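You operate a simulated robot arm through the tools that you are given. There is no shell and no other tool.

Carry out the task below with a simulated robot arm. There is one attempt and no reset: what you move stays moved.

Task
Fit the collar, close both clamps and lower the press on the cell.
Fine: clamps turned fully over the collar; sliding plate all the way in, then the orange lever down.

It is judged by the outcome, as a careful person would: the job done as asked, and still so three seconds after it is handed in. It fails if anything else is knocked over, pushed out of place, dropped, spilled or broken.

Robot
A 6-joint arm with a two-finger parallel gripper, fixed in place. Base frame: the origin is on the floor under the middle of its stand, x ahead of it, y to its left, z up; the work surface is at about z = 872. Units: mm, rad, N and s.
With the tool pointing down near the work surface it reaches from about 580 to 940 mm from the base axis. Its first joint turns from -2.601 to 2.601 rad. Payload 3.43 kg.
Tool frame: the origin (TCP) lies between the finger pads and is the grasp point; the fingertips stand 34 mm ahead of it; z points along the fingers, y is the line along which they close. The gripper opens to 128 mm. The fingers are 24 mm wide and 12 mm thick; the gripper's body (48 by 130 mm) begins 96 mm behind the TCP.
Orientation is that of the tool frame in the base frame, as a unit quaternion [x, y, z, w]. With the fingers straight down and closing along the base's y, the tool's x points along the base's -x, its y along +y and its z along -z.

Tools
- The arm moves only by the tool arm_command. Its argument "motion" is a list of rows, each an object of numbers (a shift or turn left out is 0, a gripper value left out holds the last): "dx", "dy", "dz": the shift along the tool's x, y, z in mm; "rx", "ry", "rz": the turn, a rotation vector about the tool's x, y, z in rad; "grip": the closure, from 0 (fully open) to 1 (shut). In form: [{"dx": .., "dy": .., "dz": .., "rx": .., "ry": .., "rz": .., "grip": ..}, ...]. A call has 1 to 20 rows; each row shifts and turns the commanded pose from where the row before left it, along the tool's axes as they then stand. Each row takes 0.2 s and may step no farther than 50 mm and 0.15 rad from the row before; otherwise, or with a gripper value out of range, the whole call is refused. Where a pose cannot be reached the arm comes as near as it can. A force on the tool above 40 N (or 10 N above the force at the start of the call, whichever is more), or a blocked arm, ends the call early, and 0.2 s more pass. The fingers move at their own pace (about 108 mm/s each) and stop on an object; they squeeze with about 32 N. The grip force told is the motor's: it shows also when the fingers shut on nothing. Time passes only in rows, and 0.2 s behind the last, so rows that do not move let the fingers close. The reply holds the time, the measured pose of the TCP, the force on the tool along the base axes, the opening and the grip force, in the units named above and with some noise, with the torque about the TCP (base axes, N m) and any sound that the robot's microphone picked up.
- Cameras (640 x 400 px; columns grow to the right, rows downward): "scene" is fixed at [220.2, 643.3, 1511.1]; the picture's right is [-0.86, -0.51, 0.00], its down [-0.21, 0.35, -0.91] and it looks along [0.47, -0.78, -0.41] (base axes); focal length 344 px, centre (320, 200). "wrist" rides on the gripper at [76, -11, -160] in the tool frame; the picture's right is [0.15, 0.99, 0.00], its down [-0.88, 0.13, -0.46] and it looks along [-0.45, 0.07, 0.89] (tool axes); focal length 234 px, centre (320, 200). There is no depth. A picture from a camera that has moved, and an enlarged one, comes with that camera's place and axes in the base frame and with its lens. The place of the scene camera against the robot may be out by one fixed shift of up to 12 mm in any direction.
- grab_frame(camera): a new picture of that camera. No time passes.
- slide_trunk(by): slides the trunk up (or, below 0, down) by that many mm; the arm rides with it, the base frame stays. It gives what a move gives, with no picture.
- close_up(camera, box): a new picture of the part [left, top, right, bottom] of that camera's present view, enlarged. No time passes.
- job_done(): hands the job in; it is judged then, once.

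Places have to be worked out from the pictures, the camera data and where the tool is seen. Open the gripper and draw the arm clear of the work before you hand the job in, unless the task says otherwise.

The tools are called after ">>>" as name(argument=value, ...) on one line, values as JSON. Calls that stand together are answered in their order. arm_command: Moves the arm, as the interface text tells. Its arguments: {"type":"object","properties":{"motion":{"type":"array","items":{"type":"object","properties":{"dx":{"type":"number"},"dy":{"type":"number"},"dz":{"type":"number"},"rx":{"type":"number"},"ry":{"type":"number"},"rz":{"type":"number"},"grip":{"type":"number"}}}}},"required":["motion"]} The other tools are called the same way: slide_trunk (by) moves the trunk up or down; grab_frame (camera) takes a picture; close_up (camera, box) takes an enlarged picture of a part of a camera's view; job_done () hands the job in.

At the start:

```text
clock: 0.0
tool_pos: [775.8, -284.4, 1190.1]
tcp_rot: [-0.001, 1.0, -0.004, 0.011]
contact_force: [61.7, -25.6, -97.3]
ft_torque: [4.52, 1.87, 2.39]
finger_gap: 128.3
grip_force: 0.1
trunk travel left (down, up): [-650.0, 60.0]
```

scene: 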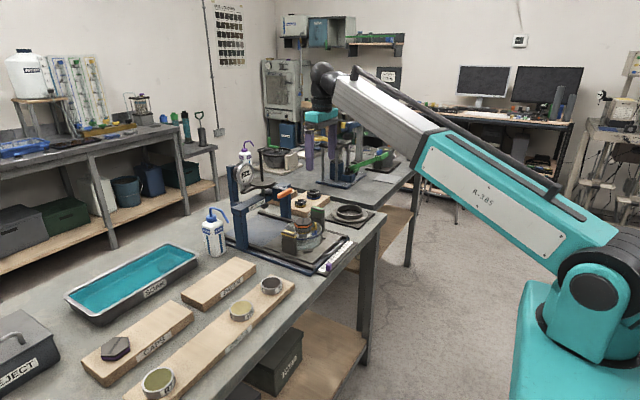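
wrist: 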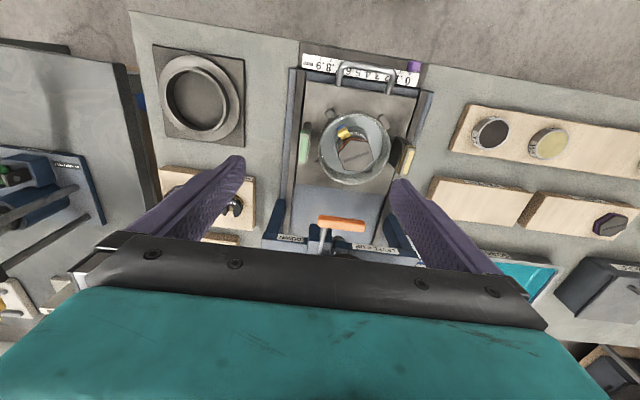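

The start pictures show a press with a sliding plate, a cup on it, a collar ring on a dark mat, and clamps beside the cup. I'll look at details closely before moving.

>>> close_up(camera="scene", box=[200, 140, 400, 280])

>>> close_up(camera="wrist", box=[240, 40, 460, 260])

>>> close_up(camera="wrist", box=[130, 30, 290, 260])

```text
2.86 times, centred on (300, 210) of scene
camera zoom: at [220.2, 643.3, 1511.1], right [-0.86, -0.51, 0.0], down [-0.21, 0.35, -0.91], along [0.47, -0.78, -0.41], focal length 982 px, centre (377, 171)
```

zoom: 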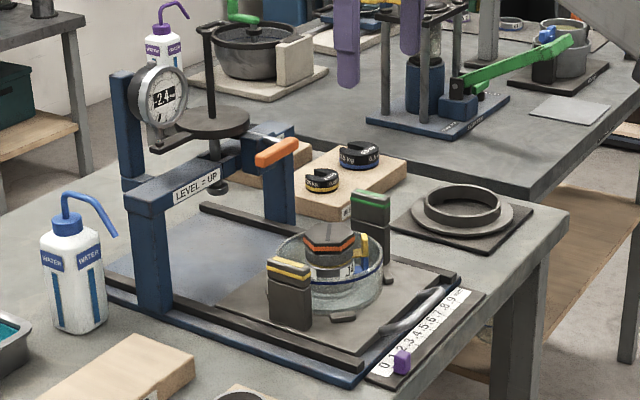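

```text
1.82 times, centred on (350, 150) of wrist
camera zoom: at [698.1, -296.7, 1347.7], right [-0.15, 0.99, -0.01], down [0.87, 0.13, 0.47], along [0.47, 0.06, -0.88], focal length 426 px, centre (266, 291)
```

zoom: 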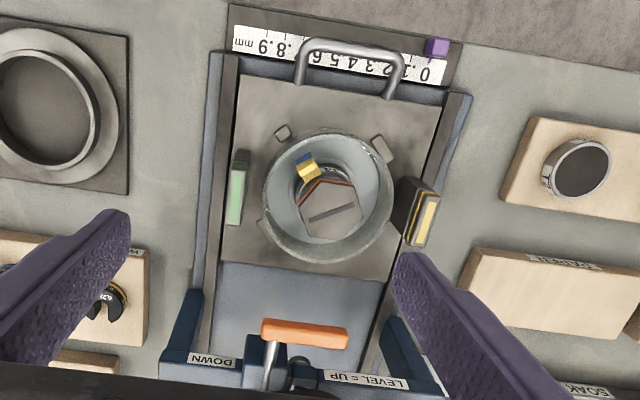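

```text
1.74 times, centred on (210, 145) of wrist
camera zoom: at [698.1, -296.7, 1347.7], right [-0.15, 0.99, -0.01], down [0.87, 0.13, 0.47], along [0.47, 0.06, -0.88], focal length 407 px, centre (511, 296)
```

zoom: 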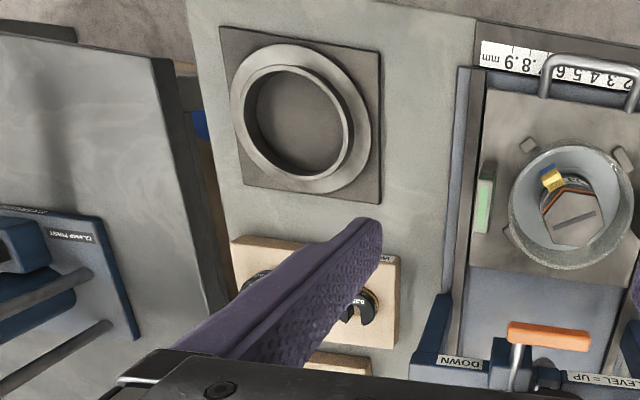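

The layout reads as follows: collar near (768, -508) on its mat, cup on the sliding plate near (820, -221), press beyond it in +x. I'll make a tiny null move to check the force reading, which looks high at start.

>>> arm_command(motion=[{"dz": 0}, {"dz": 0}])

```text
clock: 0.6
tool_pos: [777.7, -285.0, 1189.4]
tcp_rot: [-0.001, 1.0, -0.003, 0.011]
contact_force: [22.4, -6.9, -32.7]
ft_torque: [1.13, 0.71, 0.6]
finger_gap: 127.8
grip_force: 0.0
trunk travel left (down, up): [-650.0, 60.0]
```

The force is settling. I'll move slightly back and lower to look at the cup and clamps from nearer.

>>> arm_command(motion=[{"dx": 20, "dy": 12, "dz": 20}, {"dx": 20, "dy": 12, "dz": 25}, {"dx": 20, "dy": 13, "dz": 25}, {"dx": 14, "dy": 13, "dz": 20}, {}])

>>> grab_frame(camera="wrist")

```text
clock: 1.8
tool_pos: [703.2, -236.8, 1096.5]
tcp_rot: [0.0, 1.0, -0.002, 0.011]
contact_force: [0.1, 0.1, 0.4]
ft_torque: [-0.01, -0.04, -0.02]
finger_gap: 128.1
grip_force: 0.0
trunk travel left (down, up): [-650.0, 60.0]
```

```text
taken
camera wrist: at [625.1, -247.7, 1255.3], right [-0.15, 0.99, -0.01], down [0.87, 0.13, 0.47], along [0.47, 0.06, -0.88], focal length 234 px, centre (320, 200)
```

wrist: 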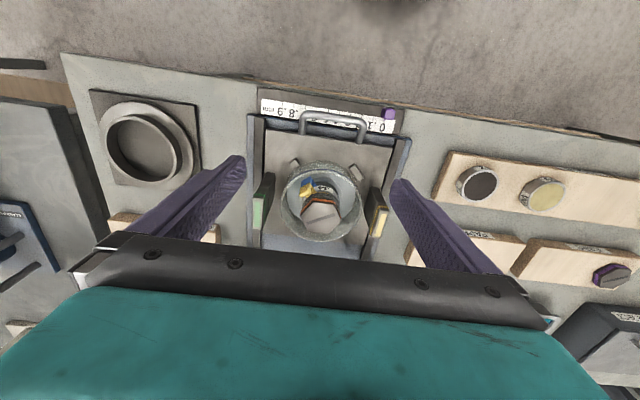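

>>> close_up(camera="wrist", box=[230, 90, 420, 255])

>>> close_up(camera="scene", box=[270, 190, 360, 260])

>>> close_up(camera="scene", box=[225, 150, 315, 220])

```text
2.42 times, centred on (325, 172) of wrist
camera zoom: at [625.1, -247.7, 1255.3], right [-0.15, 0.99, -0.01], down [0.87, 0.13, 0.47], along [0.47, 0.06, -0.88], focal length 568 px, centre (308, 267)
```

zoom: 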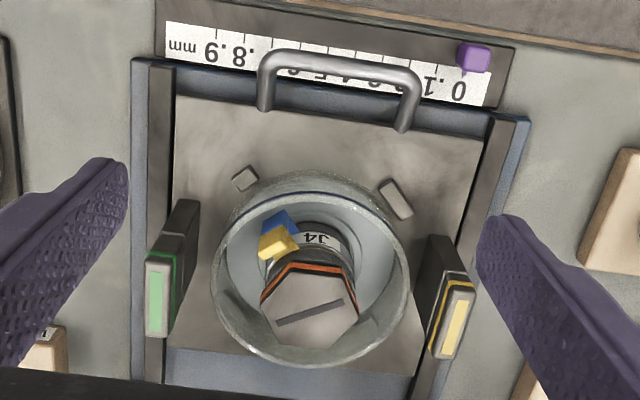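

```text
5.71 times, centred on (315, 225) of scene
camera zoom: at [220.2, 643.3, 1511.1], right [-0.86, -0.51, 0.0], down [-0.21, 0.35, -0.91], along [0.47, -0.78, -0.41], focal length 1963 px, centre (349, 57)
```

zoom: 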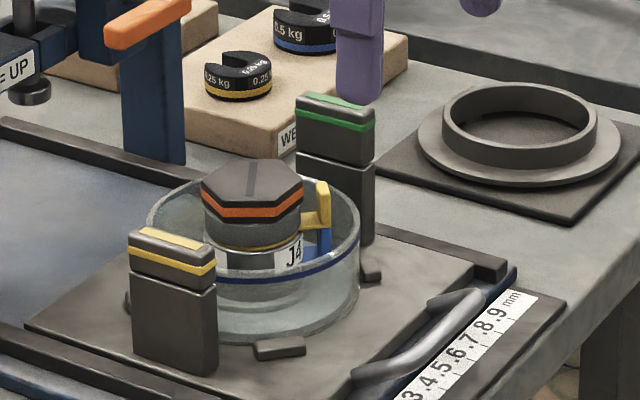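

```text
5.71 times, centred on (270, 185) of scene
camera zoom: at [220.2, 643.3, 1511.1], right [-0.86, -0.51, 0.0], down [-0.21, 0.35, -0.91], along [0.47, -0.78, -0.41], focal length 1963 px, centre (606, 286)
```

zoom: 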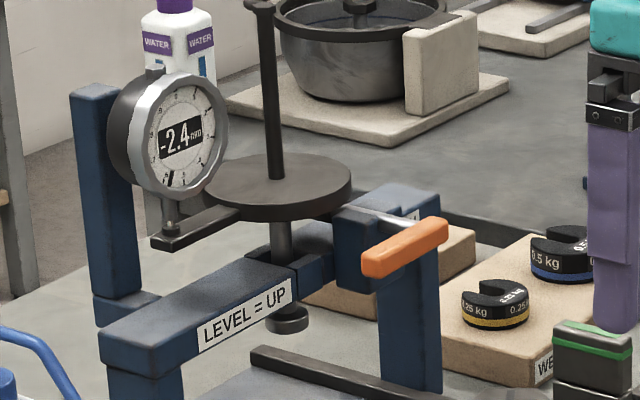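

The cell is a clear dish with a specimen stack; the collar (flange with raised neck) seems to sit on its rim. I'll zoom in closely on collar, clamps, and inner parts.

>>> close_up(camera="scene", box=[325, 195, 380, 235])

>>> close_up(camera="scene", box=[280, 205, 335, 260])

>>> close_up(camera="wrist", box=[80, 80, 210, 200])

>>> close_up(camera="wrist", box=[270, 145, 400, 250])

```text
10.00 times, centred on (352, 215) of scene
camera zoom: at [220.2, 643.3, 1511.1], right [-0.86, -0.51, 0.0], down [-0.21, 0.35, -0.91], along [0.47, -0.78, -0.41], focal length 3436 px, centre (-5, 50)
```

zoom: 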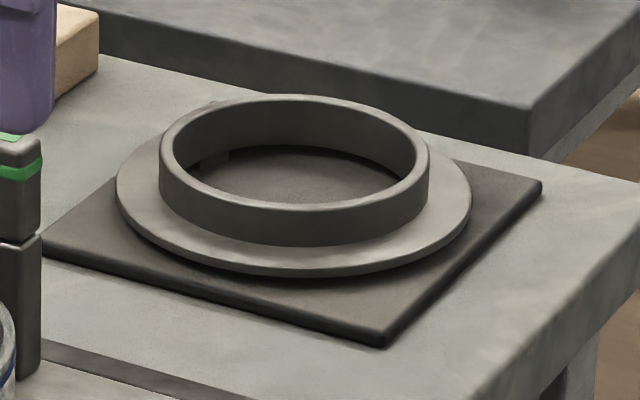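

```text
7.27 times, centred on (308, 232) of scene
camera zoom: at [220.2, 643.3, 1511.1], right [-0.86, -0.51, 0.0], down [-0.21, 0.35, -0.91], along [0.47, -0.78, -0.41], focal length 2499 px, centre (411, -36)
```

zoom: 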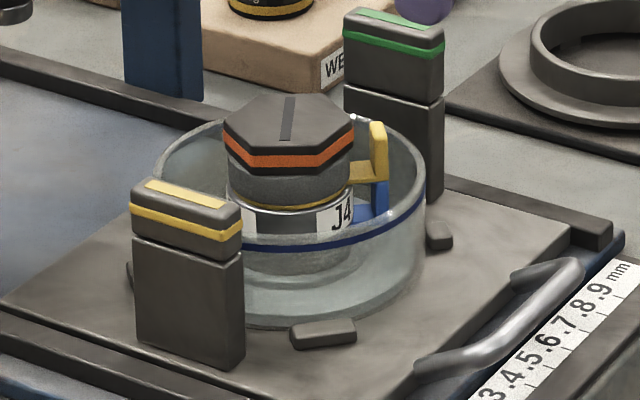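

```text
3.33 times, centred on (145, 140) of wrist
camera zoom: at [625.1, -247.7, 1255.3], right [-0.15, 0.99, -0.01], down [0.87, 0.13, 0.47], along [0.47, 0.06, -0.88], focal length 781 px, centre (903, 400)
```

zoom: 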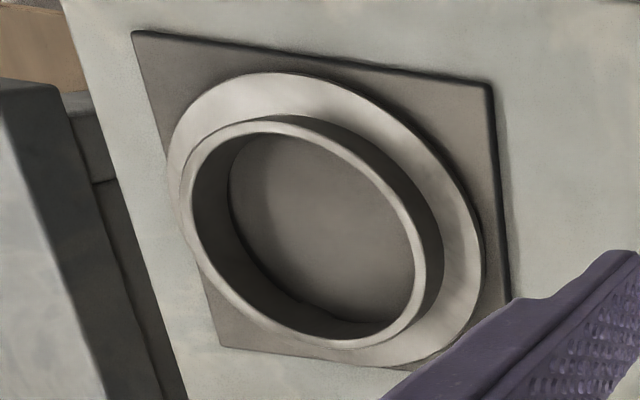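

```text
3.81 times, centred on (335, 198) of wrist
camera zoom: at [625.1, -247.7, 1255.3], right [-0.15, 0.99, -0.01], down [0.87, 0.13, 0.47], along [0.47, 0.06, -0.88], focal length 892 px, centre (263, 210)
```

zoom: 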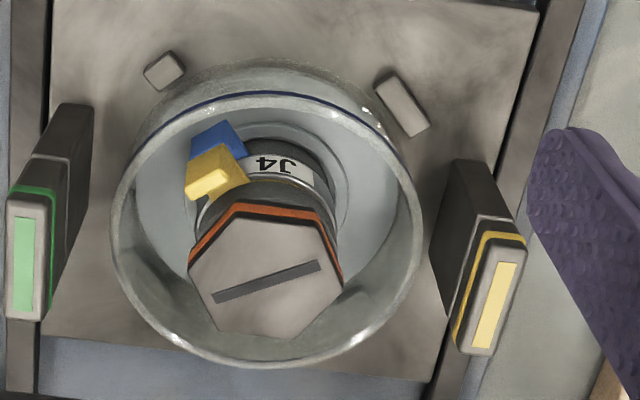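

Triangulating, the cup rim is near (810, -222, 927) and the yellow clip near (776, -249) stands above it; the collar may have a notch I should see. I'll move over to look at the collar closely.

>>> arm_command(motion=[{"dx": 2, "dy": -35, "dz": 0}, {"dx": 2, "dy": -40}, {"dx": 2, "dy": -40, "dz": 5}, {"dx": 2, "dy": -40, "dz": 10}, {"dx": 2, "dy": -40, "dz": 15}, {"dx": 2, "dy": -40, "dz": 15}, {"dx": 2, "dy": -35, "dz": 15}, {"dx": 2, "dy": -12, "dz": 7}, {}])

>>> grab_frame(camera="wrist")

```text
clock: 3.8
tool_pos: [689.7, -515.6, 1032.4]
tcp_rot: [0.0, 1.0, -0.004, 0.01]
contact_force: [0.0, 0.0, -0.4]
ft_torque: [0.02, 0.0, 0.03]
finger_gap: 128.1
grip_force: 0.0
trunk travel left (down, up): [-650.0, 60.0]
```

```text
taken
camera wrist: at [611.2, -528.8, 1190.3], right [-0.15, 0.99, -0.01], down [0.87, 0.13, 0.47], along [0.47, 0.06, -0.88], focal length 234 px, centre (320, 200)
```

wrist: 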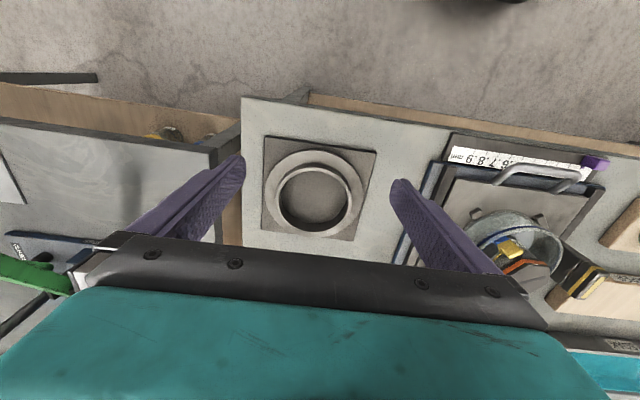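

>>> close_up(camera="wrist", box=[250, 125, 390, 250])

>>> close_up(camera="wrist", box=[440, 190, 620, 320])

>>> close_up(camera="scene", box=[335, 198, 365, 222])

```text
3.20 times, centred on (320, 188) of wrist
camera zoom: at [611.2, -528.8, 1190.3], right [-0.15, 0.99, -0.01], down [0.87, 0.13, 0.47], along [0.47, 0.06, -0.88], focal length 749 px, centre (320, 240)
```

zoom: 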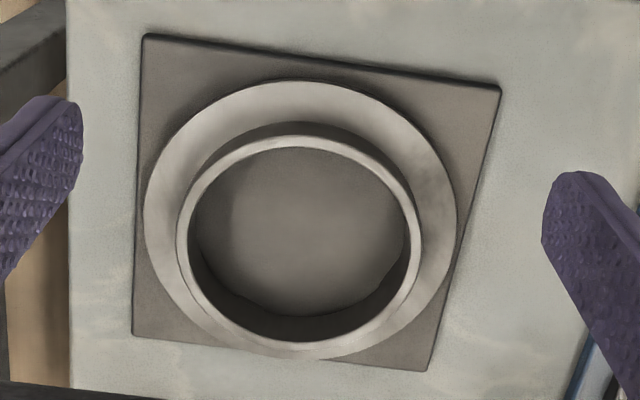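

```text
3.08 times, centred on (530, 255) of wrist
camera zoom: at [611.2, -528.8, 1190.3], right [-0.15, 0.99, -0.01], down [0.87, 0.13, 0.47], along [0.47, 0.06, -0.88], focal length 720 px, centre (-326, 31)
```

zoom: 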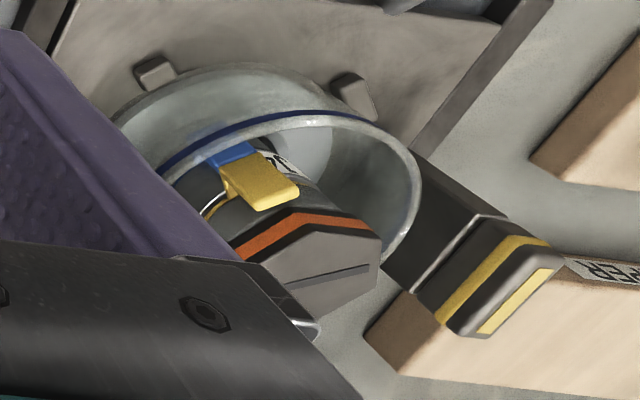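

```text
16.00 times, centred on (350, 210) of scene
camera zoom: at [220.2, 643.3, 1511.1], right [-0.86, -0.51, 0.0], down [-0.21, 0.35, -0.91], along [0.47, -0.78, -0.41], focal length 5497 px, centre (-160, 40)
```

zoom: 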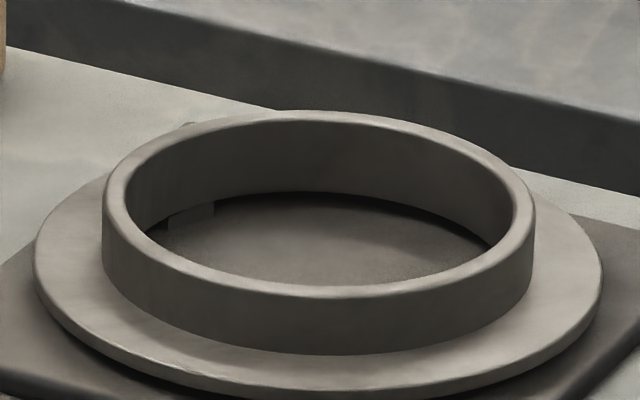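

I noticed a small block inside the collar on its far side. I'll zoom in further on that area from both cameras.

>>> close_up(camera="wrist", box=[280, 185, 360, 240])

>>> close_up(camera="scene", box=[338, 202, 356, 216])

```text
7.27 times, centred on (320, 212) of wrist
camera zoom: at [611.2, -528.8, 1190.3], right [-0.15, 0.99, -0.01], down [0.87, 0.13, 0.47], along [0.47, 0.06, -0.88], focal length 1703 px, centre (320, 109)
```

zoom: 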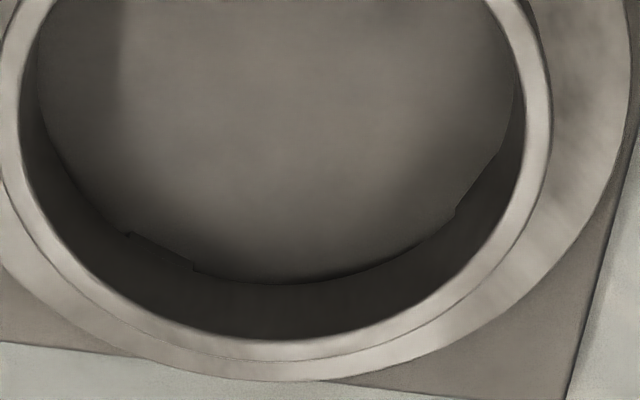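

```text
16.00 times, centred on (347, 209) of scene
camera zoom: at [220.2, 643.3, 1511.1], right [-0.86, -0.51, 0.0], down [-0.21, 0.35, -0.91], along [0.47, -0.78, -0.41], focal length 5497 px, centre (-112, 56)
```

zoom: 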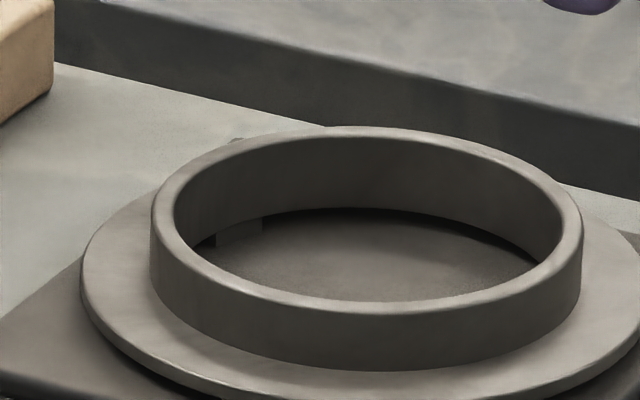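

The inner chords suggest small locating lugs under the collar; I'll check those when it is lifted. Next I'll view the cup from straight above, tilting so that the camera looks down vertically.

>>> arm_command(motion=[{"dz": -25}, {"dz": -30, "dy": 10}, {"dx": -15, "dy": 40}, {"dx": -15, "dy": 45}, {"dx": -15, "dy": 45}, {"dx": -15, "dy": 45}, {"dx": -15, "dy": 45}, {"dx": -15, "dy": 40}, {"dx": -15, "dy": 22}, {"ry": 0.12}, {"ry": 0.12}, {"ry": 0.12}, {"ry": 0.12}, {}])

>>> grab_frame(camera="wrist")

```text
clock: 6.1
tool_pos: [800.0, -225.5, 1086.5]
tcp_rot: [-0.002, 0.999, -0.004, -0.045]
contact_force: [11.9, -2.2, -22.3]
ft_torque: [0.31, 0.62, 0.11]
finger_gap: 128.1
grip_force: 0.0
trunk travel left (down, up): [-650.0, 60.0]
stopped in row 11: the force on the tool passed its limit at 128 N (the readings are from after the stop); the commanded pose is now the measured one
```

```text
taken
camera wrist: at [739.9, -237.3, 1252.5], right [-0.15, 0.99, 0.01], down [0.92, 0.14, 0.37], along [0.37, 0.06, -0.93], focal length 234 px, centre (320, 200)
```

wrist: 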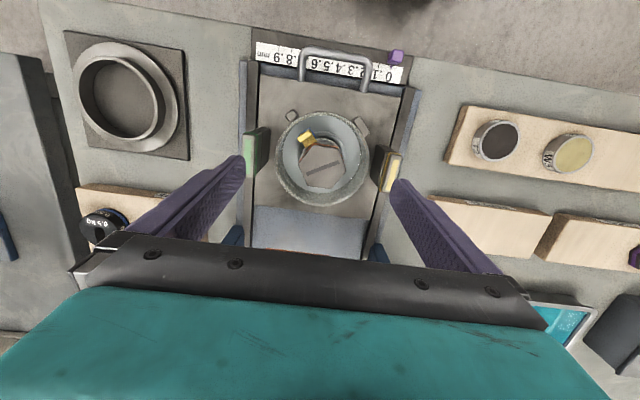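

The force limit tripped while tilting; I'll check the scene for a collision between the gripper and the press.

>>> grab_frame(camera="scene")

>>> close_up(camera="scene", box=[200, 80, 360, 190])

```text
taken
```

scene: 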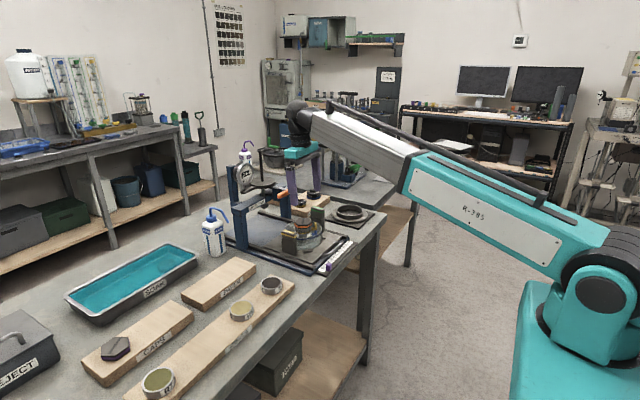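

```text
3.64 times, centred on (280, 135) of scene
camera zoom: at [220.2, 643.3, 1511.1], right [-0.86, -0.51, 0.0], down [-0.21, 0.35, -0.91], along [0.47, -0.78, -0.41], focal length 1249 px, centre (466, 436)
```

zoom: 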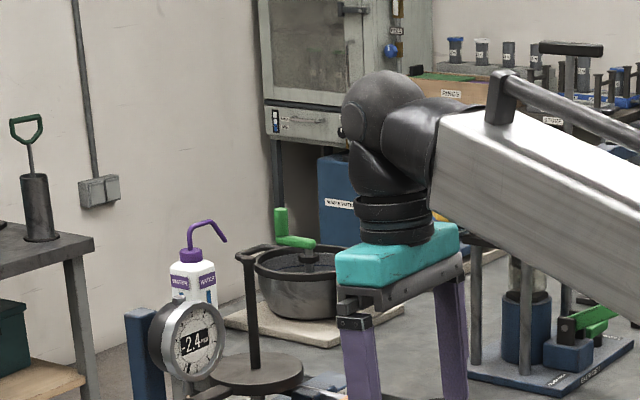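

Nothing appears to be touching; the press and gauge look unchanged. I'll hold still briefly and read the force again.

>>> arm_command(motion=[{}, {}, {}])

>>> close_up(camera="wrist", box=[240, 90, 410, 220])

>>> close_up(camera="scene", box=[220, 160, 350, 260])

```text
clock: 6.8
tool_pos: [800.3, -226.5, 1086.6]
tcp_rot: [-0.001, 0.999, -0.004, -0.045]
contact_force: [6.1, 0.5, -11.8]
ft_torque: [-0.02, 0.33, -0.02]
finger_gap: 128.0
grip_force: 0.0
trunk travel left (down, up): [-650.0, 60.0]
stopped in row 3: the force on the tool passed its limit at 40 N (the readings are from after the stop); the commanded pose is now the measured one
```

```text
3.08 times, centred on (325, 155) of wrist
camera zoom: at [740.1, -237.5, 1252.4], right [-0.15, 0.99, 0.01], down [0.92, 0.14, 0.37], along [0.37, 0.06, -0.93], focal length 720 px, centre (305, 338)
```

zoom: 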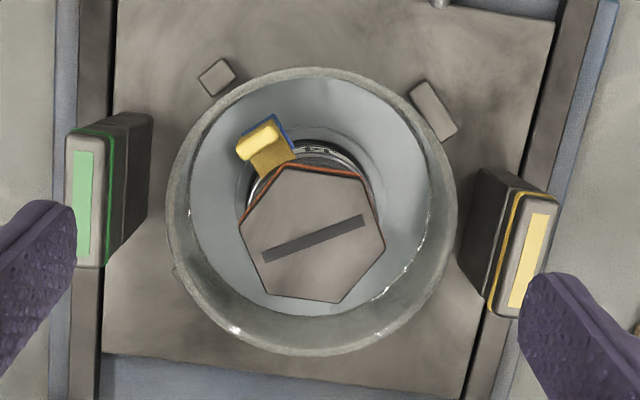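

```text
4.00 times, centred on (285, 210) of scene
camera zoom: at [220.2, 643.3, 1511.1], right [-0.86, -0.51, 0.0], down [-0.21, 0.35, -0.91], along [0.47, -0.78, -0.41], focal length 1374 px, centre (460, 160)
```

zoom: 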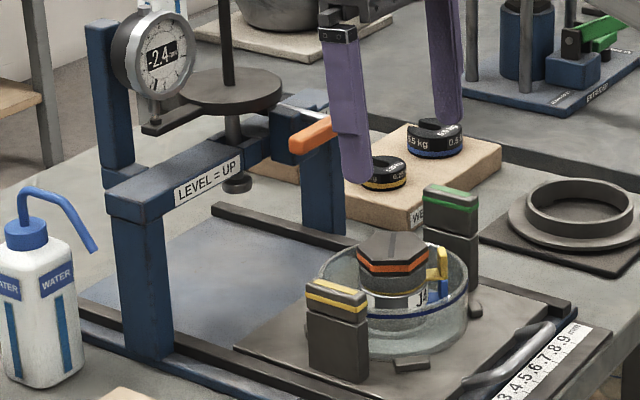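

The reading decays without any visible contact. I'll wait again to see whether it goes to zero.

>>> arm_command(motion=[{}])

>>> arm_command(motion=[{}, {}])

```text
clock: 7.2
tool_pos: [799.4, -225.3, 1086.2]
tcp_rot: [-0.001, 0.999, -0.004, -0.046]
contact_force: [9.5, -1.7, -19.5]
ft_torque: [0.36, 0.36, 0.15]
finger_gap: 128.0
grip_force: 0.1
trunk travel left (down, up): [-650.0, 60.0]
```

```text
clock: 7.8
tool_pos: [799.7, -225.7, 1087.0]
tcp_rot: [-0.001, 0.999, -0.004, -0.045]
contact_force: [11.3, -3.8, -23.7]
ft_torque: [0.73, 0.4, 0.28]
finger_gap: 128.0
grip_force: 0.1
trunk travel left (down, up): [-650.0, 60.0]
```

The steady force of about 24 N down and forward looks like the wrist camera or gripper body meeting the arm's own forearm when tilted this way. I'll undo the tilt.

>>> arm_command(motion=[{"ry": -0.06}, {"ry": -0.055}, {"dz": 10}, {}])

```text
clock: 8.8
tool_pos: [800.1, -226.2, 1076.5]
tcp_rot: [-0.001, 1.0, -0.004, 0.011]
contact_force: [0.3, 0.4, -0.3]
ft_torque: [0.02, 0.0, 0.03]
finger_gap: 127.7
grip_force: 0.1
trunk travel left (down, up): [-650.0, 60.0]
```

Force is zero now, so self-contact was the cause; I'll avoid that tilt. Cup rim is at about (808, -223, 927). I'll level the tool and hover over the collar at about (769, -517).

>>> arm_command(motion=[{"ry": 0.022, "rx": -0.006}, {"dx": 3, "dy": -35}, {"dx": 4, "dy": -45}, {"dx": 4, "dy": -45}, {"dx": 4, "dy": -45}, {"dx": 4, "dy": -45}, {"dx": 4, "dy": -40, "dz": 15}, {"dx": 4, "dy": -26, "dz": 25}, {"dx": 4, "dy": -10, "dz": 30}, {"dz": 36}, {}])

>>> grab_frame(camera="wrist")

```text
clock: 11.2
tool_pos: [769.4, -516.9, 971.3]
tcp_rot: [-0.001, 1.0, 0.001, 0.0]
contact_force: [1.1, 0.1, 0.4]
ft_torque: [0.02, 0.01, 0.0]
finger_gap: 127.8
grip_force: 0.0
trunk travel left (down, up): [-650.0, 60.0]
```

```text
taken
camera wrist: at [694.1, -529.6, 1130.4], right [-0.15, 0.99, 0.0], down [0.88, 0.13, 0.46], along [0.45, 0.07, -0.89], focal length 234 px, centre (320, 200)
```

wrist: 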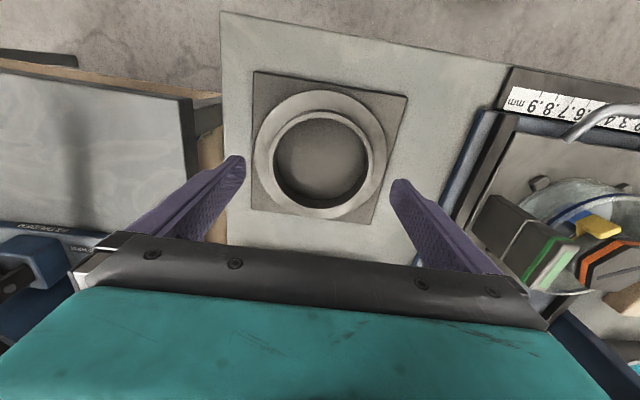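

>>> close_up(camera="wrist", box=[240, 75, 400, 235])

>>> close_up(camera="wrist", box=[460, 160, 640, 300])

>>> close_up(camera="scene", box=[310, 170, 400, 245])

```text
2.50 times, centred on (320, 155) of wrist
camera zoom: at [694.1, -529.6, 1130.4], right [-0.15, 0.99, 0.0], down [0.88, 0.13, 0.46], along [0.45, 0.07, -0.89], focal length 585 px, centre (320, 312)
```

zoom: 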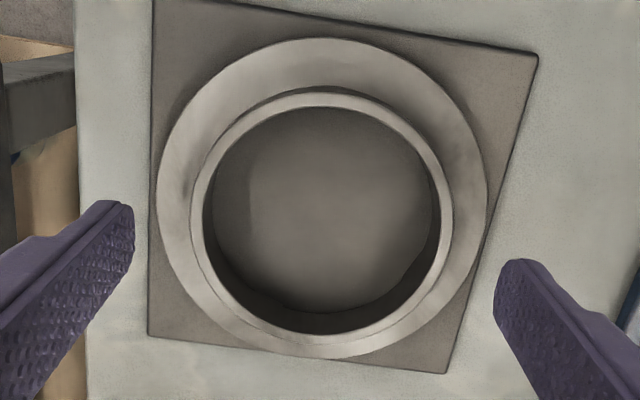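

```text
2.86 times, centred on (550, 230) of wrist
camera zoom: at [694.1, -529.6, 1130.4], right [-0.15, 0.99, 0.0], down [0.88, 0.13, 0.46], along [0.45, 0.07, -0.89], focal length 669 px, centre (-337, 114)
```

zoom: 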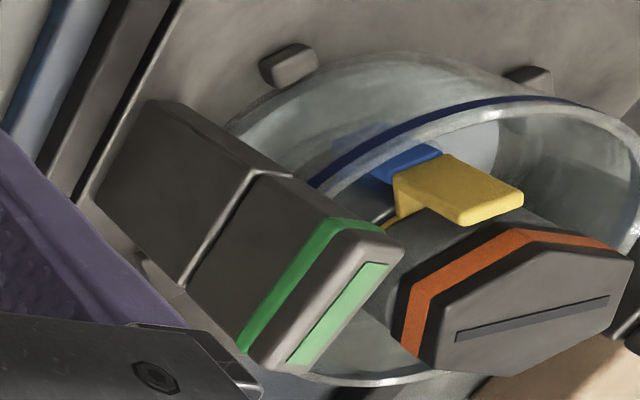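

```text
5.33 times, centred on (355, 208) of scene
camera zoom: at [220.2, 643.3, 1511.1], right [-0.86, -0.51, 0.0], down [-0.21, 0.35, -0.91], along [0.47, -0.78, -0.41], focal length 1832 px, centre (133, 160)
```

zoom: 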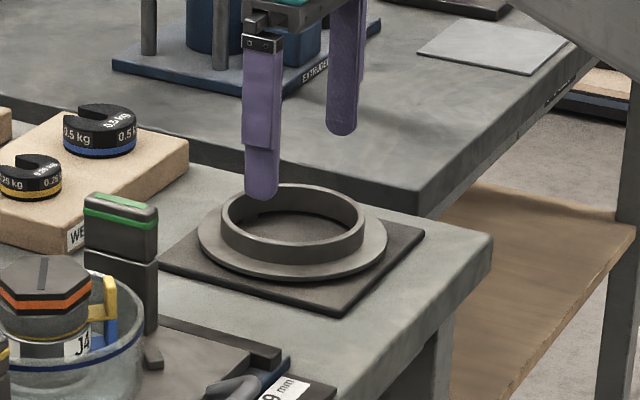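

The collar neck centre works out to (768.5, -516.5), neck OD about 110, and the fingers straddle it. I'll descend partway and check clearances.

>>> arm_command(motion=[{"dz": 15}, {"dz": 12}, {"dz": 10}, {"dz": 8}, {}])

>>> grab_frame(camera="wrist")

>>> close_up(camera="scene", box=[325, 175, 385, 230])

```text
clock: 12.4
tool_pos: [770.7, -518.5, 925.7]
tcp_rot: [-0.001, 1.0, 0.0, 0.001]
contact_force: [0.2, 0.1, -0.1]
ft_torque: [0.01, -0.02, -0.03]
finger_gap: 128.1
grip_force: 0.2
trunk travel left (down, up): [-650.0, 60.0]
```

```text
taken
camera wrist: at [695.4, -529.8, 1085.3], right [-0.15, 0.99, 0.0], down [0.88, 0.13, 0.46], along [0.45, 0.07, -0.89], focal length 234 px, centre (320, 200)
```

wrist: 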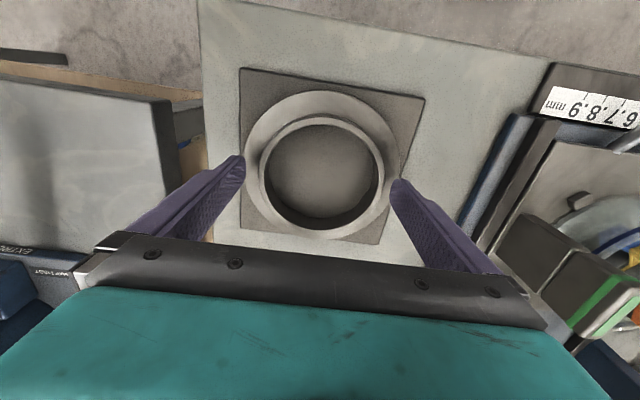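

```text
7.27 times, centred on (355, 202) of scene
camera zoom: at [220.2, 643.3, 1511.1], right [-0.86, -0.51, 0.0], down [-0.21, 0.35, -0.91], along [0.47, -0.78, -0.41], focal length 2499 px, centre (66, 182)
```

zoom: 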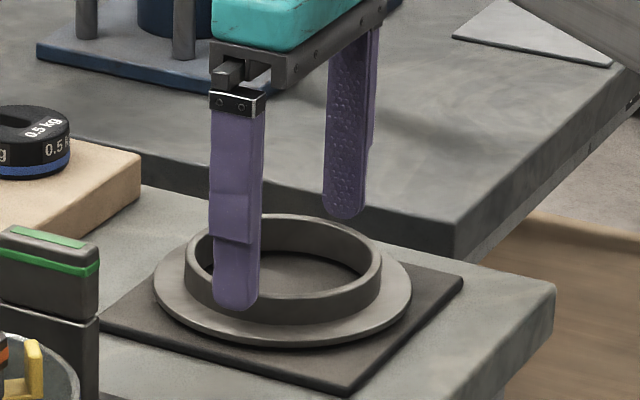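

The fingers straddle the neck well. I'll lower gently by small steps watching the force.

>>> arm_command(motion=[{"dx": 1, "dy": 1, "dz": 3}, {"dz": 3}, {}])

>>> close_up(camera="scene", box=[335, 195, 375, 225])

```text
clock: 13.2
tool_pos: [768.8, -516.7, 919.7]
tcp_rot: [-0.001, 1.0, 0.0, 0.0]
contact_force: [-0.4, -0.3, -0.2]
ft_torque: [0.0, -0.01, 0.0]
finger_gap: 128.2
grip_force: 0.1
trunk travel left (down, up): [-650.0, 60.0]
```

```text
13.33 times, centred on (355, 210) of scene
camera zoom: at [220.2, 643.3, 1511.1], right [-0.86, -0.51, 0.0], down [-0.21, 0.35, -0.91], along [0.47, -0.78, -0.41], focal length 4581 px, centre (-147, 67)
```

zoom: 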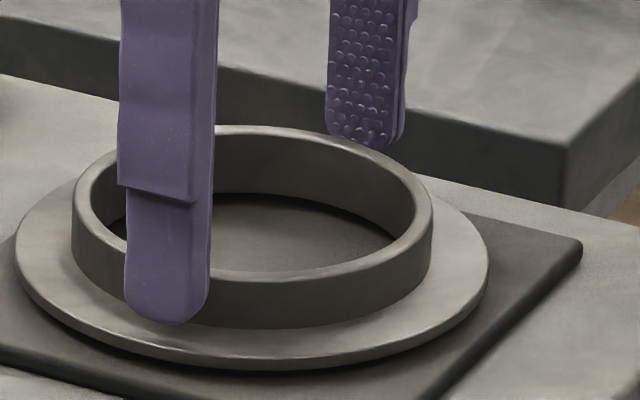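

Tips look a few mm above the flange. I'll go 2 mm lower and close on the neck.

>>> arm_command(motion=[{"dz": 2}, {"grip": 0.1}, {"grip": 0.2}, {"grip": 0.3}, {"grip": 0.4}, {}])

>>> close_up(camera="scene", box=[335, 195, 375, 225])

>>> grab_frame(camera="wrist")

```text
clock: 14.6
tool_pos: [768.4, -515.5, 916.8]
tcp_rot: [-0.002, 1.0, 0.0, 0.0]
contact_force: [-0.3, 1.0, 0.5]
ft_torque: [0.13, 0.02, 0.04]
finger_gap: 117.2
grip_force: 31.7
trunk travel left (down, up): [-650.0, 60.0]
```

```text
13.33 times, centred on (355, 210) of scene
camera zoom: at [220.2, 643.3, 1511.1], right [-0.86, -0.51, 0.0], down [-0.21, 0.35, -0.91], along [0.47, -0.78, -0.41], focal length 4581 px, centre (-147, 67)
```

zoom: 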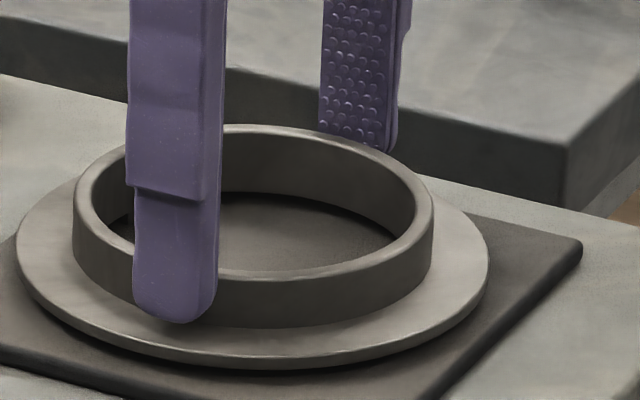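

```text
taken
camera wrist: at [694.2, -528.7, 1077.3], right [-0.15, 0.99, 0.0], down [0.88, 0.13, 0.46], along [0.45, 0.07, -0.89], focal length 234 px, centre (320, 200)
```

wrist: 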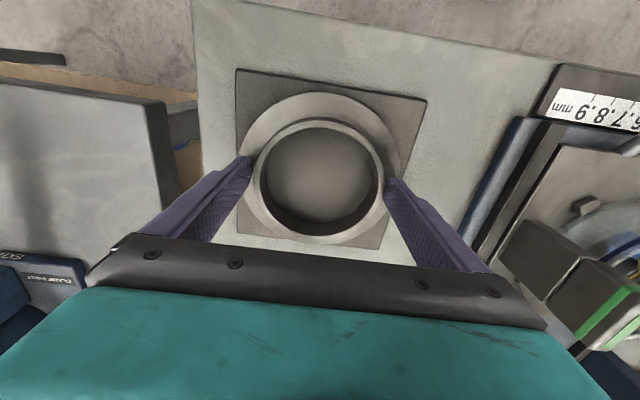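

Gripped at 117 mm with 32 N. I'll lift it slowly and look.

>>> arm_command(motion=[{"dz": -4}, {"dz": -8}, {"dz": -14}, {"dz": -20}, {"dz": -30}, {"dz": -30}, {}])

>>> grab_frame(camera="wrist")

>>> close_up(camera="scene", box=[315, 160, 385, 225])

```text
clock: 16.2
tool_pos: [768.9, -516.2, 1023.3]
tcp_rot: [-0.002, 1.0, -0.001, 0.001]
contact_force: [-0.3, 0.4, -1.9]
ft_torque: [0.02, 0.01, 0.01]
finger_gap: 117.1
grip_force: 32.0
trunk travel left (down, up): [-650.0, 60.0]
```

```text
taken
camera wrist: at [693.8, -528.6, 1183.6], right [-0.15, 0.99, 0.0], down [0.88, 0.13, 0.46], along [0.45, 0.07, -0.89], focal length 234 px, centre (320, 200)
```

wrist: 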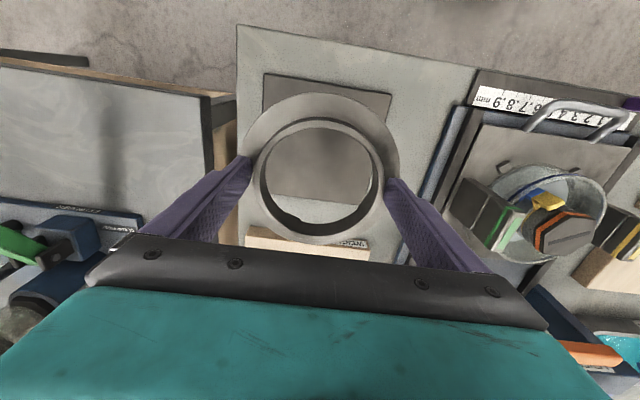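

```text
6.15 times, centred on (350, 192) of scene
camera zoom: at [220.2, 643.3, 1511.1], right [-0.86, -0.51, 0.0], down [-0.21, 0.35, -0.91], along [0.47, -0.78, -0.41], focal length 2114 px, centre (135, 246)
```

zoom: 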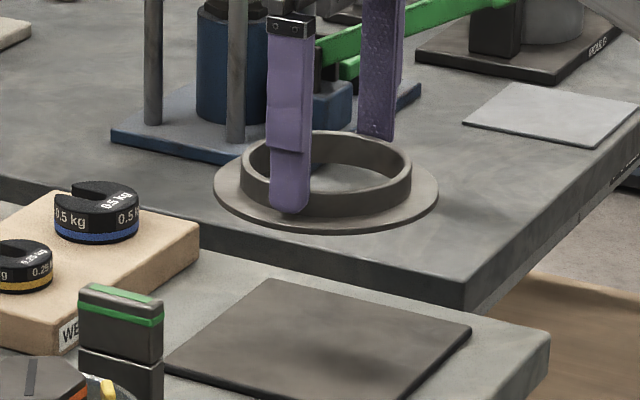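

The collar is lifted level. I'll zoom in on it to see the lugs at its inner edge.

>>> close_up(camera="wrist", box=[235, 90, 410, 250])

>>> close_up(camera="scene", box=[335, 178, 375, 204])

```text
2.50 times, centred on (322, 170) of wrist
camera zoom: at [693.8, -528.6, 1183.6], right [-0.15, 0.99, 0.0], down [0.88, 0.13, 0.46], along [0.45, 0.07, -0.89], focal length 585 px, centre (314, 275)
```

zoom: 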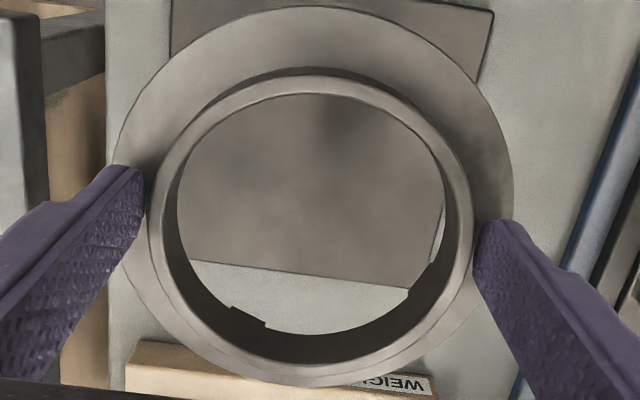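

```text
15.38 times, centred on (355, 191) of scene
camera zoom: at [220.2, 643.3, 1511.1], right [-0.86, -0.51, 0.0], down [-0.21, 0.35, -0.91], along [0.47, -0.78, -0.41], focal length 5286 px, centre (-218, 338)
```

zoom: 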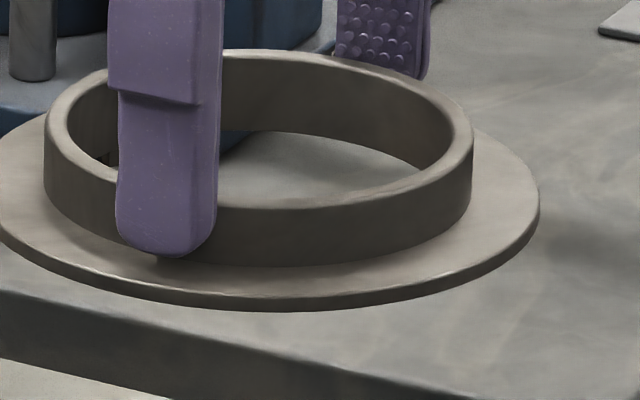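

>>> close_up(camera="wrist", box=[265, 175, 365, 235])

>>> close_up(camera="wrist", box=[270, 195, 320, 230])

>>> close_up(camera="wrist", box=[335, 175, 385, 225])

```text
6.40 times, centred on (315, 205) of wrist
camera zoom: at [693.8, -528.6, 1183.6], right [-0.15, 0.99, 0.0], down [0.88, 0.13, 0.46], along [0.45, 0.07, -0.89], focal length 1499 px, centre (352, 168)
```

zoom: 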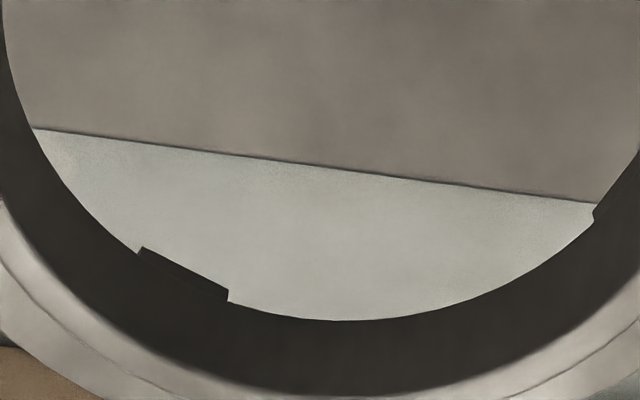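

```text
11.43 times, centred on (295, 212) of wrist
camera zoom: at [693.8, -528.6, 1183.6], right [-0.15, 0.99, 0.0], down [0.88, 0.13, 0.46], along [0.45, 0.07, -0.89], focal length 2676 px, centre (606, 57)
```

zoom: 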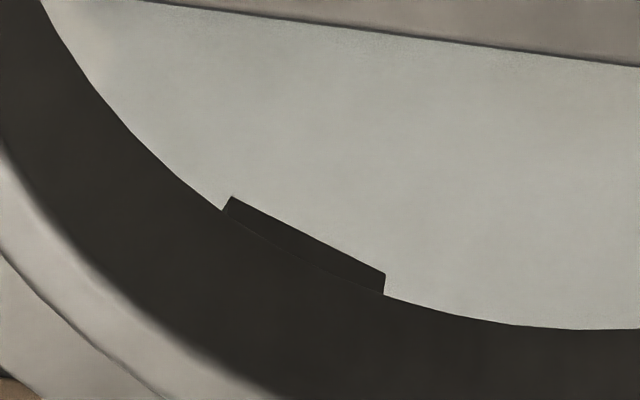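

```text
8.00 times, centred on (360, 200) of wrist
camera zoom: at [693.8, -528.6, 1183.6], right [-0.15, 0.99, 0.0], down [0.88, 0.13, 0.46], along [0.45, 0.07, -0.89], focal length 1873 px, centre (0, 200)
```

zoom: 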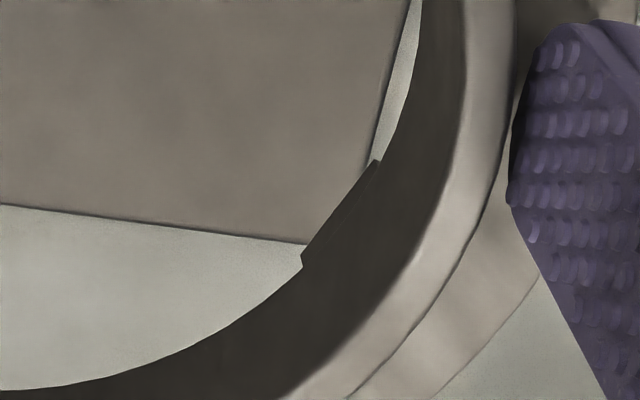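

Small lugs hang under the collar's inner edge (two seen at about -21° and 61°). To see the others I'll bring the collar to open space and tilt its underside toward the scene camera.

>>> arm_command(motion=[{"dz": -20, "dx": 10, "dy": 15}, {"dz": -20, "dx": 20, "dy": 35}, {"dz": -17, "dx": 20, "dy": 40}, {"dx": 20, "dy": 40}, {"dx": 10, "dy": 35}, {"dy": 15}, {}])

>>> arm_command(motion=[{"rx": -0.08}, {"rx": -0.1}, {"rx": -0.1}, {"rx": -0.1}, {"rx": -0.1}, {"rx": -0.1}, {}])

>>> grab_frame(camera="scene")

```text
clock: 17.8
tool_pos: [688.8, -335.0, 1080.8]
tcp_rot: [-0.001, 1.0, 0.0, 0.0]
contact_force: [0.8, -0.2, -2.2]
ft_torque: [-0.02, 0.03, -0.02]
finger_gap: 117.4
grip_force: 32.1
trunk travel left (down, up): [-650.0, 60.0]
```

```text
clock: 19.4
tool_pos: [690.7, -334.0, 1076.0]
tcp_rot: [0.0, 0.959, 0.284, 0.005]
contact_force: [0.8, -0.4, -0.8]
ft_torque: [-0.06, 0.0, 0.04]
finger_gap: 117.4
grip_force: 31.9
out of reach, approached as far as the arm can: row 6
trunk travel left (down, up): [-650.0, 60.0]
```

```text
taken
```

scene: 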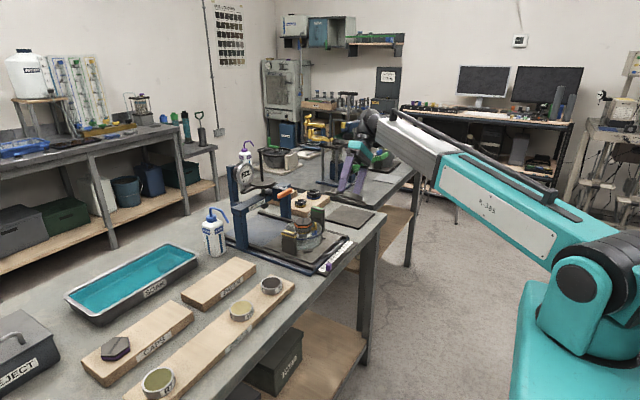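

>>> close_up(camera="scene", box=[310, 130, 400, 210])

>>> grab_frame(camera="wrist")

```text
5.00 times, centred on (355, 170) of scene
camera zoom: at [220.2, 643.3, 1511.1], right [-0.86, -0.51, 0.0], down [-0.21, 0.35, -0.91], along [0.47, -0.78, -0.41], focal length 1718 px, centre (145, 350)
```

zoom: 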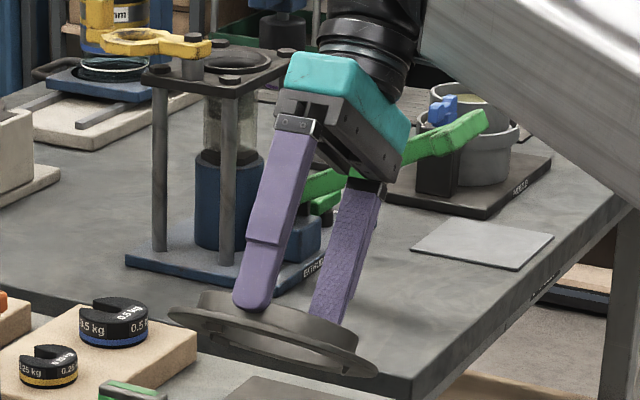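

```text
taken
camera wrist: at [614.0, -432.0, 1203.4], right [-0.15, 0.83, 0.54], down [0.88, -0.14, 0.46], along [0.46, 0.54, -0.71], focal length 234 px, centre (320, 200)
```

wrist: 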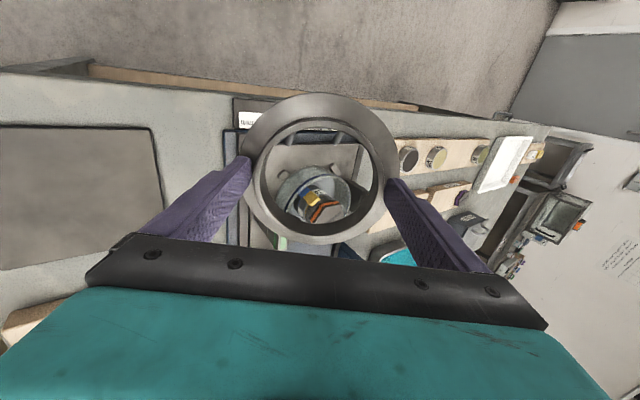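

>>> close_up(camera="scene", box=[330, 180, 390, 210])

```text
10.67 times, centred on (360, 195) of scene
camera zoom: at [220.2, 643.3, 1511.1], right [-0.86, -0.51, 0.0], down [-0.21, 0.35, -0.91], along [0.47, -0.78, -0.41], focal length 3665 px, centre (-107, 253)
```

zoom: 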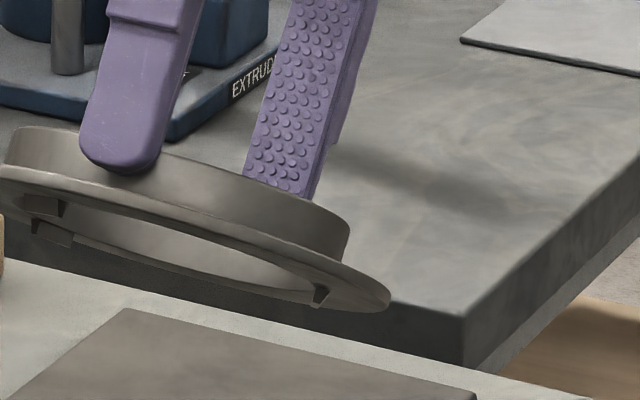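

The tilted view reveals three lugs: two on the +x side (about -21° and 61°) and one near 190–200°, which would meet the yellow/blue clip (about 217° in the cup). So the collar should go in turned by about -50°. First I'll level it again.

>>> arm_command(motion=[{"rx": 0.1}, {"rx": 0.1}, {"rx": 0.1}, {"rx": 0.1}, {"rx": 0.1}, {"rx": 0.07}, {}])

```text
clock: 21.0
tool_pos: [690.1, -335.2, 1077.0]
tcp_rot: [-0.001, 1.0, 0.004, -0.001]
contact_force: [0.1, 0.3, -1.9]
ft_torque: [0.0, -0.01, 0.01]
finger_gap: 117.2
grip_force: 31.8
trunk travel left (down, up): [-650.0, 60.0]
```

Level again. Now I'll turn the tool about its axis by about 0.9 rad (clockwise from above) so the lugs clear the clip.

>>> arm_command(motion=[{"rx": 0.008}, {"rz": 0.1}, {"rz": 0.13}, {"rz": 0.13}, {"rz": 0.14}, {"rz": 0.14}, {"rz": 0.14}, {"rz": 0.12}, {}])

>>> grab_frame(camera="wrist")

>>> close_up(camera="scene", box=[300, 120, 400, 210])

```text
clock: 23.0
tool_pos: [690.9, -335.4, 1075.8]
tcp_rot: [0.434, 0.901, 0.001, -0.001]
contact_force: [-0.2, 0.1, -2.1]
ft_torque: [0.01, -0.01, -0.04]
finger_gap: 117.1
grip_force: 31.9
trunk travel left (down, up): [-650.0, 60.0]
```

```text
taken
camera wrist: at [635.4, -283.7, 1235.7], right [0.68, 0.73, 0.0], down [0.65, -0.61, 0.46], along [0.33, -0.31, -0.89], focal length 234 px, centre (320, 200)
```

wrist: 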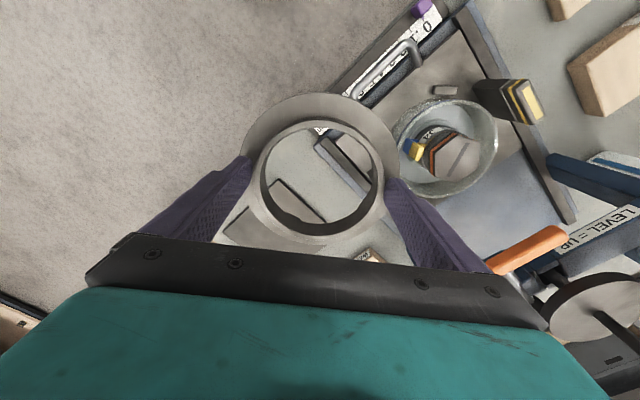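

```text
4.44 times, centred on (350, 165) of scene
camera zoom: at [220.2, 643.3, 1511.1], right [-0.86, -0.51, 0.0], down [-0.21, 0.35, -0.91], along [0.47, -0.78, -0.41], focal length 1527 px, centre (187, 356)
```

zoom: 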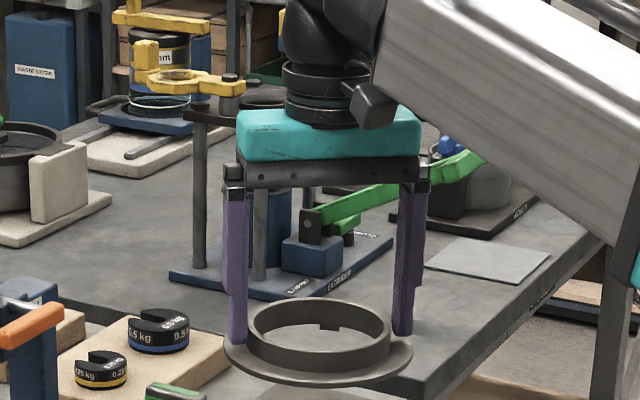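

The collar is now yawed -51° with tool x = (-0.624, 0.782). I'll zoom on the held collar to determine its centre relative to the TCP.

>>> close_up(camera="wrist", box=[230, 85, 410, 250])

>>> close_up(camera="wrist", box=[385, 85, 550, 205])

```text
2.42 times, centred on (320, 168) of wrist
camera zoom: at [635.4, -283.7, 1235.7], right [0.68, 0.73, 0.0], down [0.65, -0.61, 0.46], along [0.33, -0.31, -0.89], focal length 568 px, centre (320, 279)
```

zoom: 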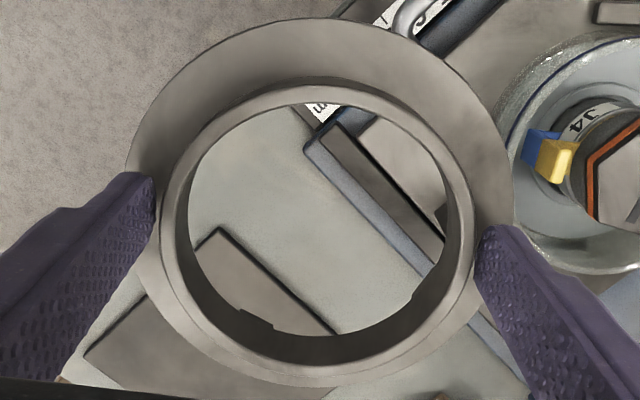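

```text
3.33 times, centred on (468, 145) of wrist
camera zoom: at [635.4, -283.7, 1235.7], right [0.68, 0.73, 0.0], down [0.65, -0.61, 0.46], along [0.33, -0.31, -0.89], focal length 781 px, centre (-172, 383)
```

zoom: 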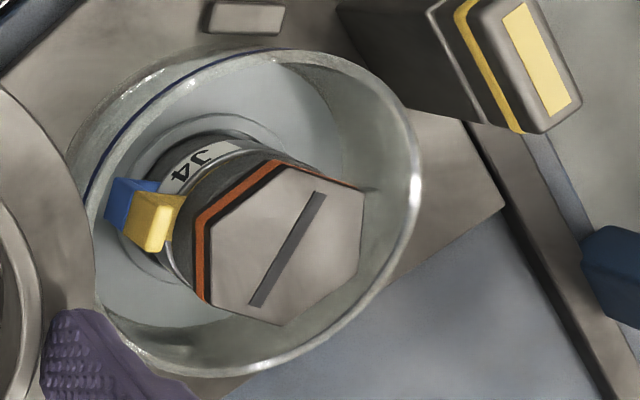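

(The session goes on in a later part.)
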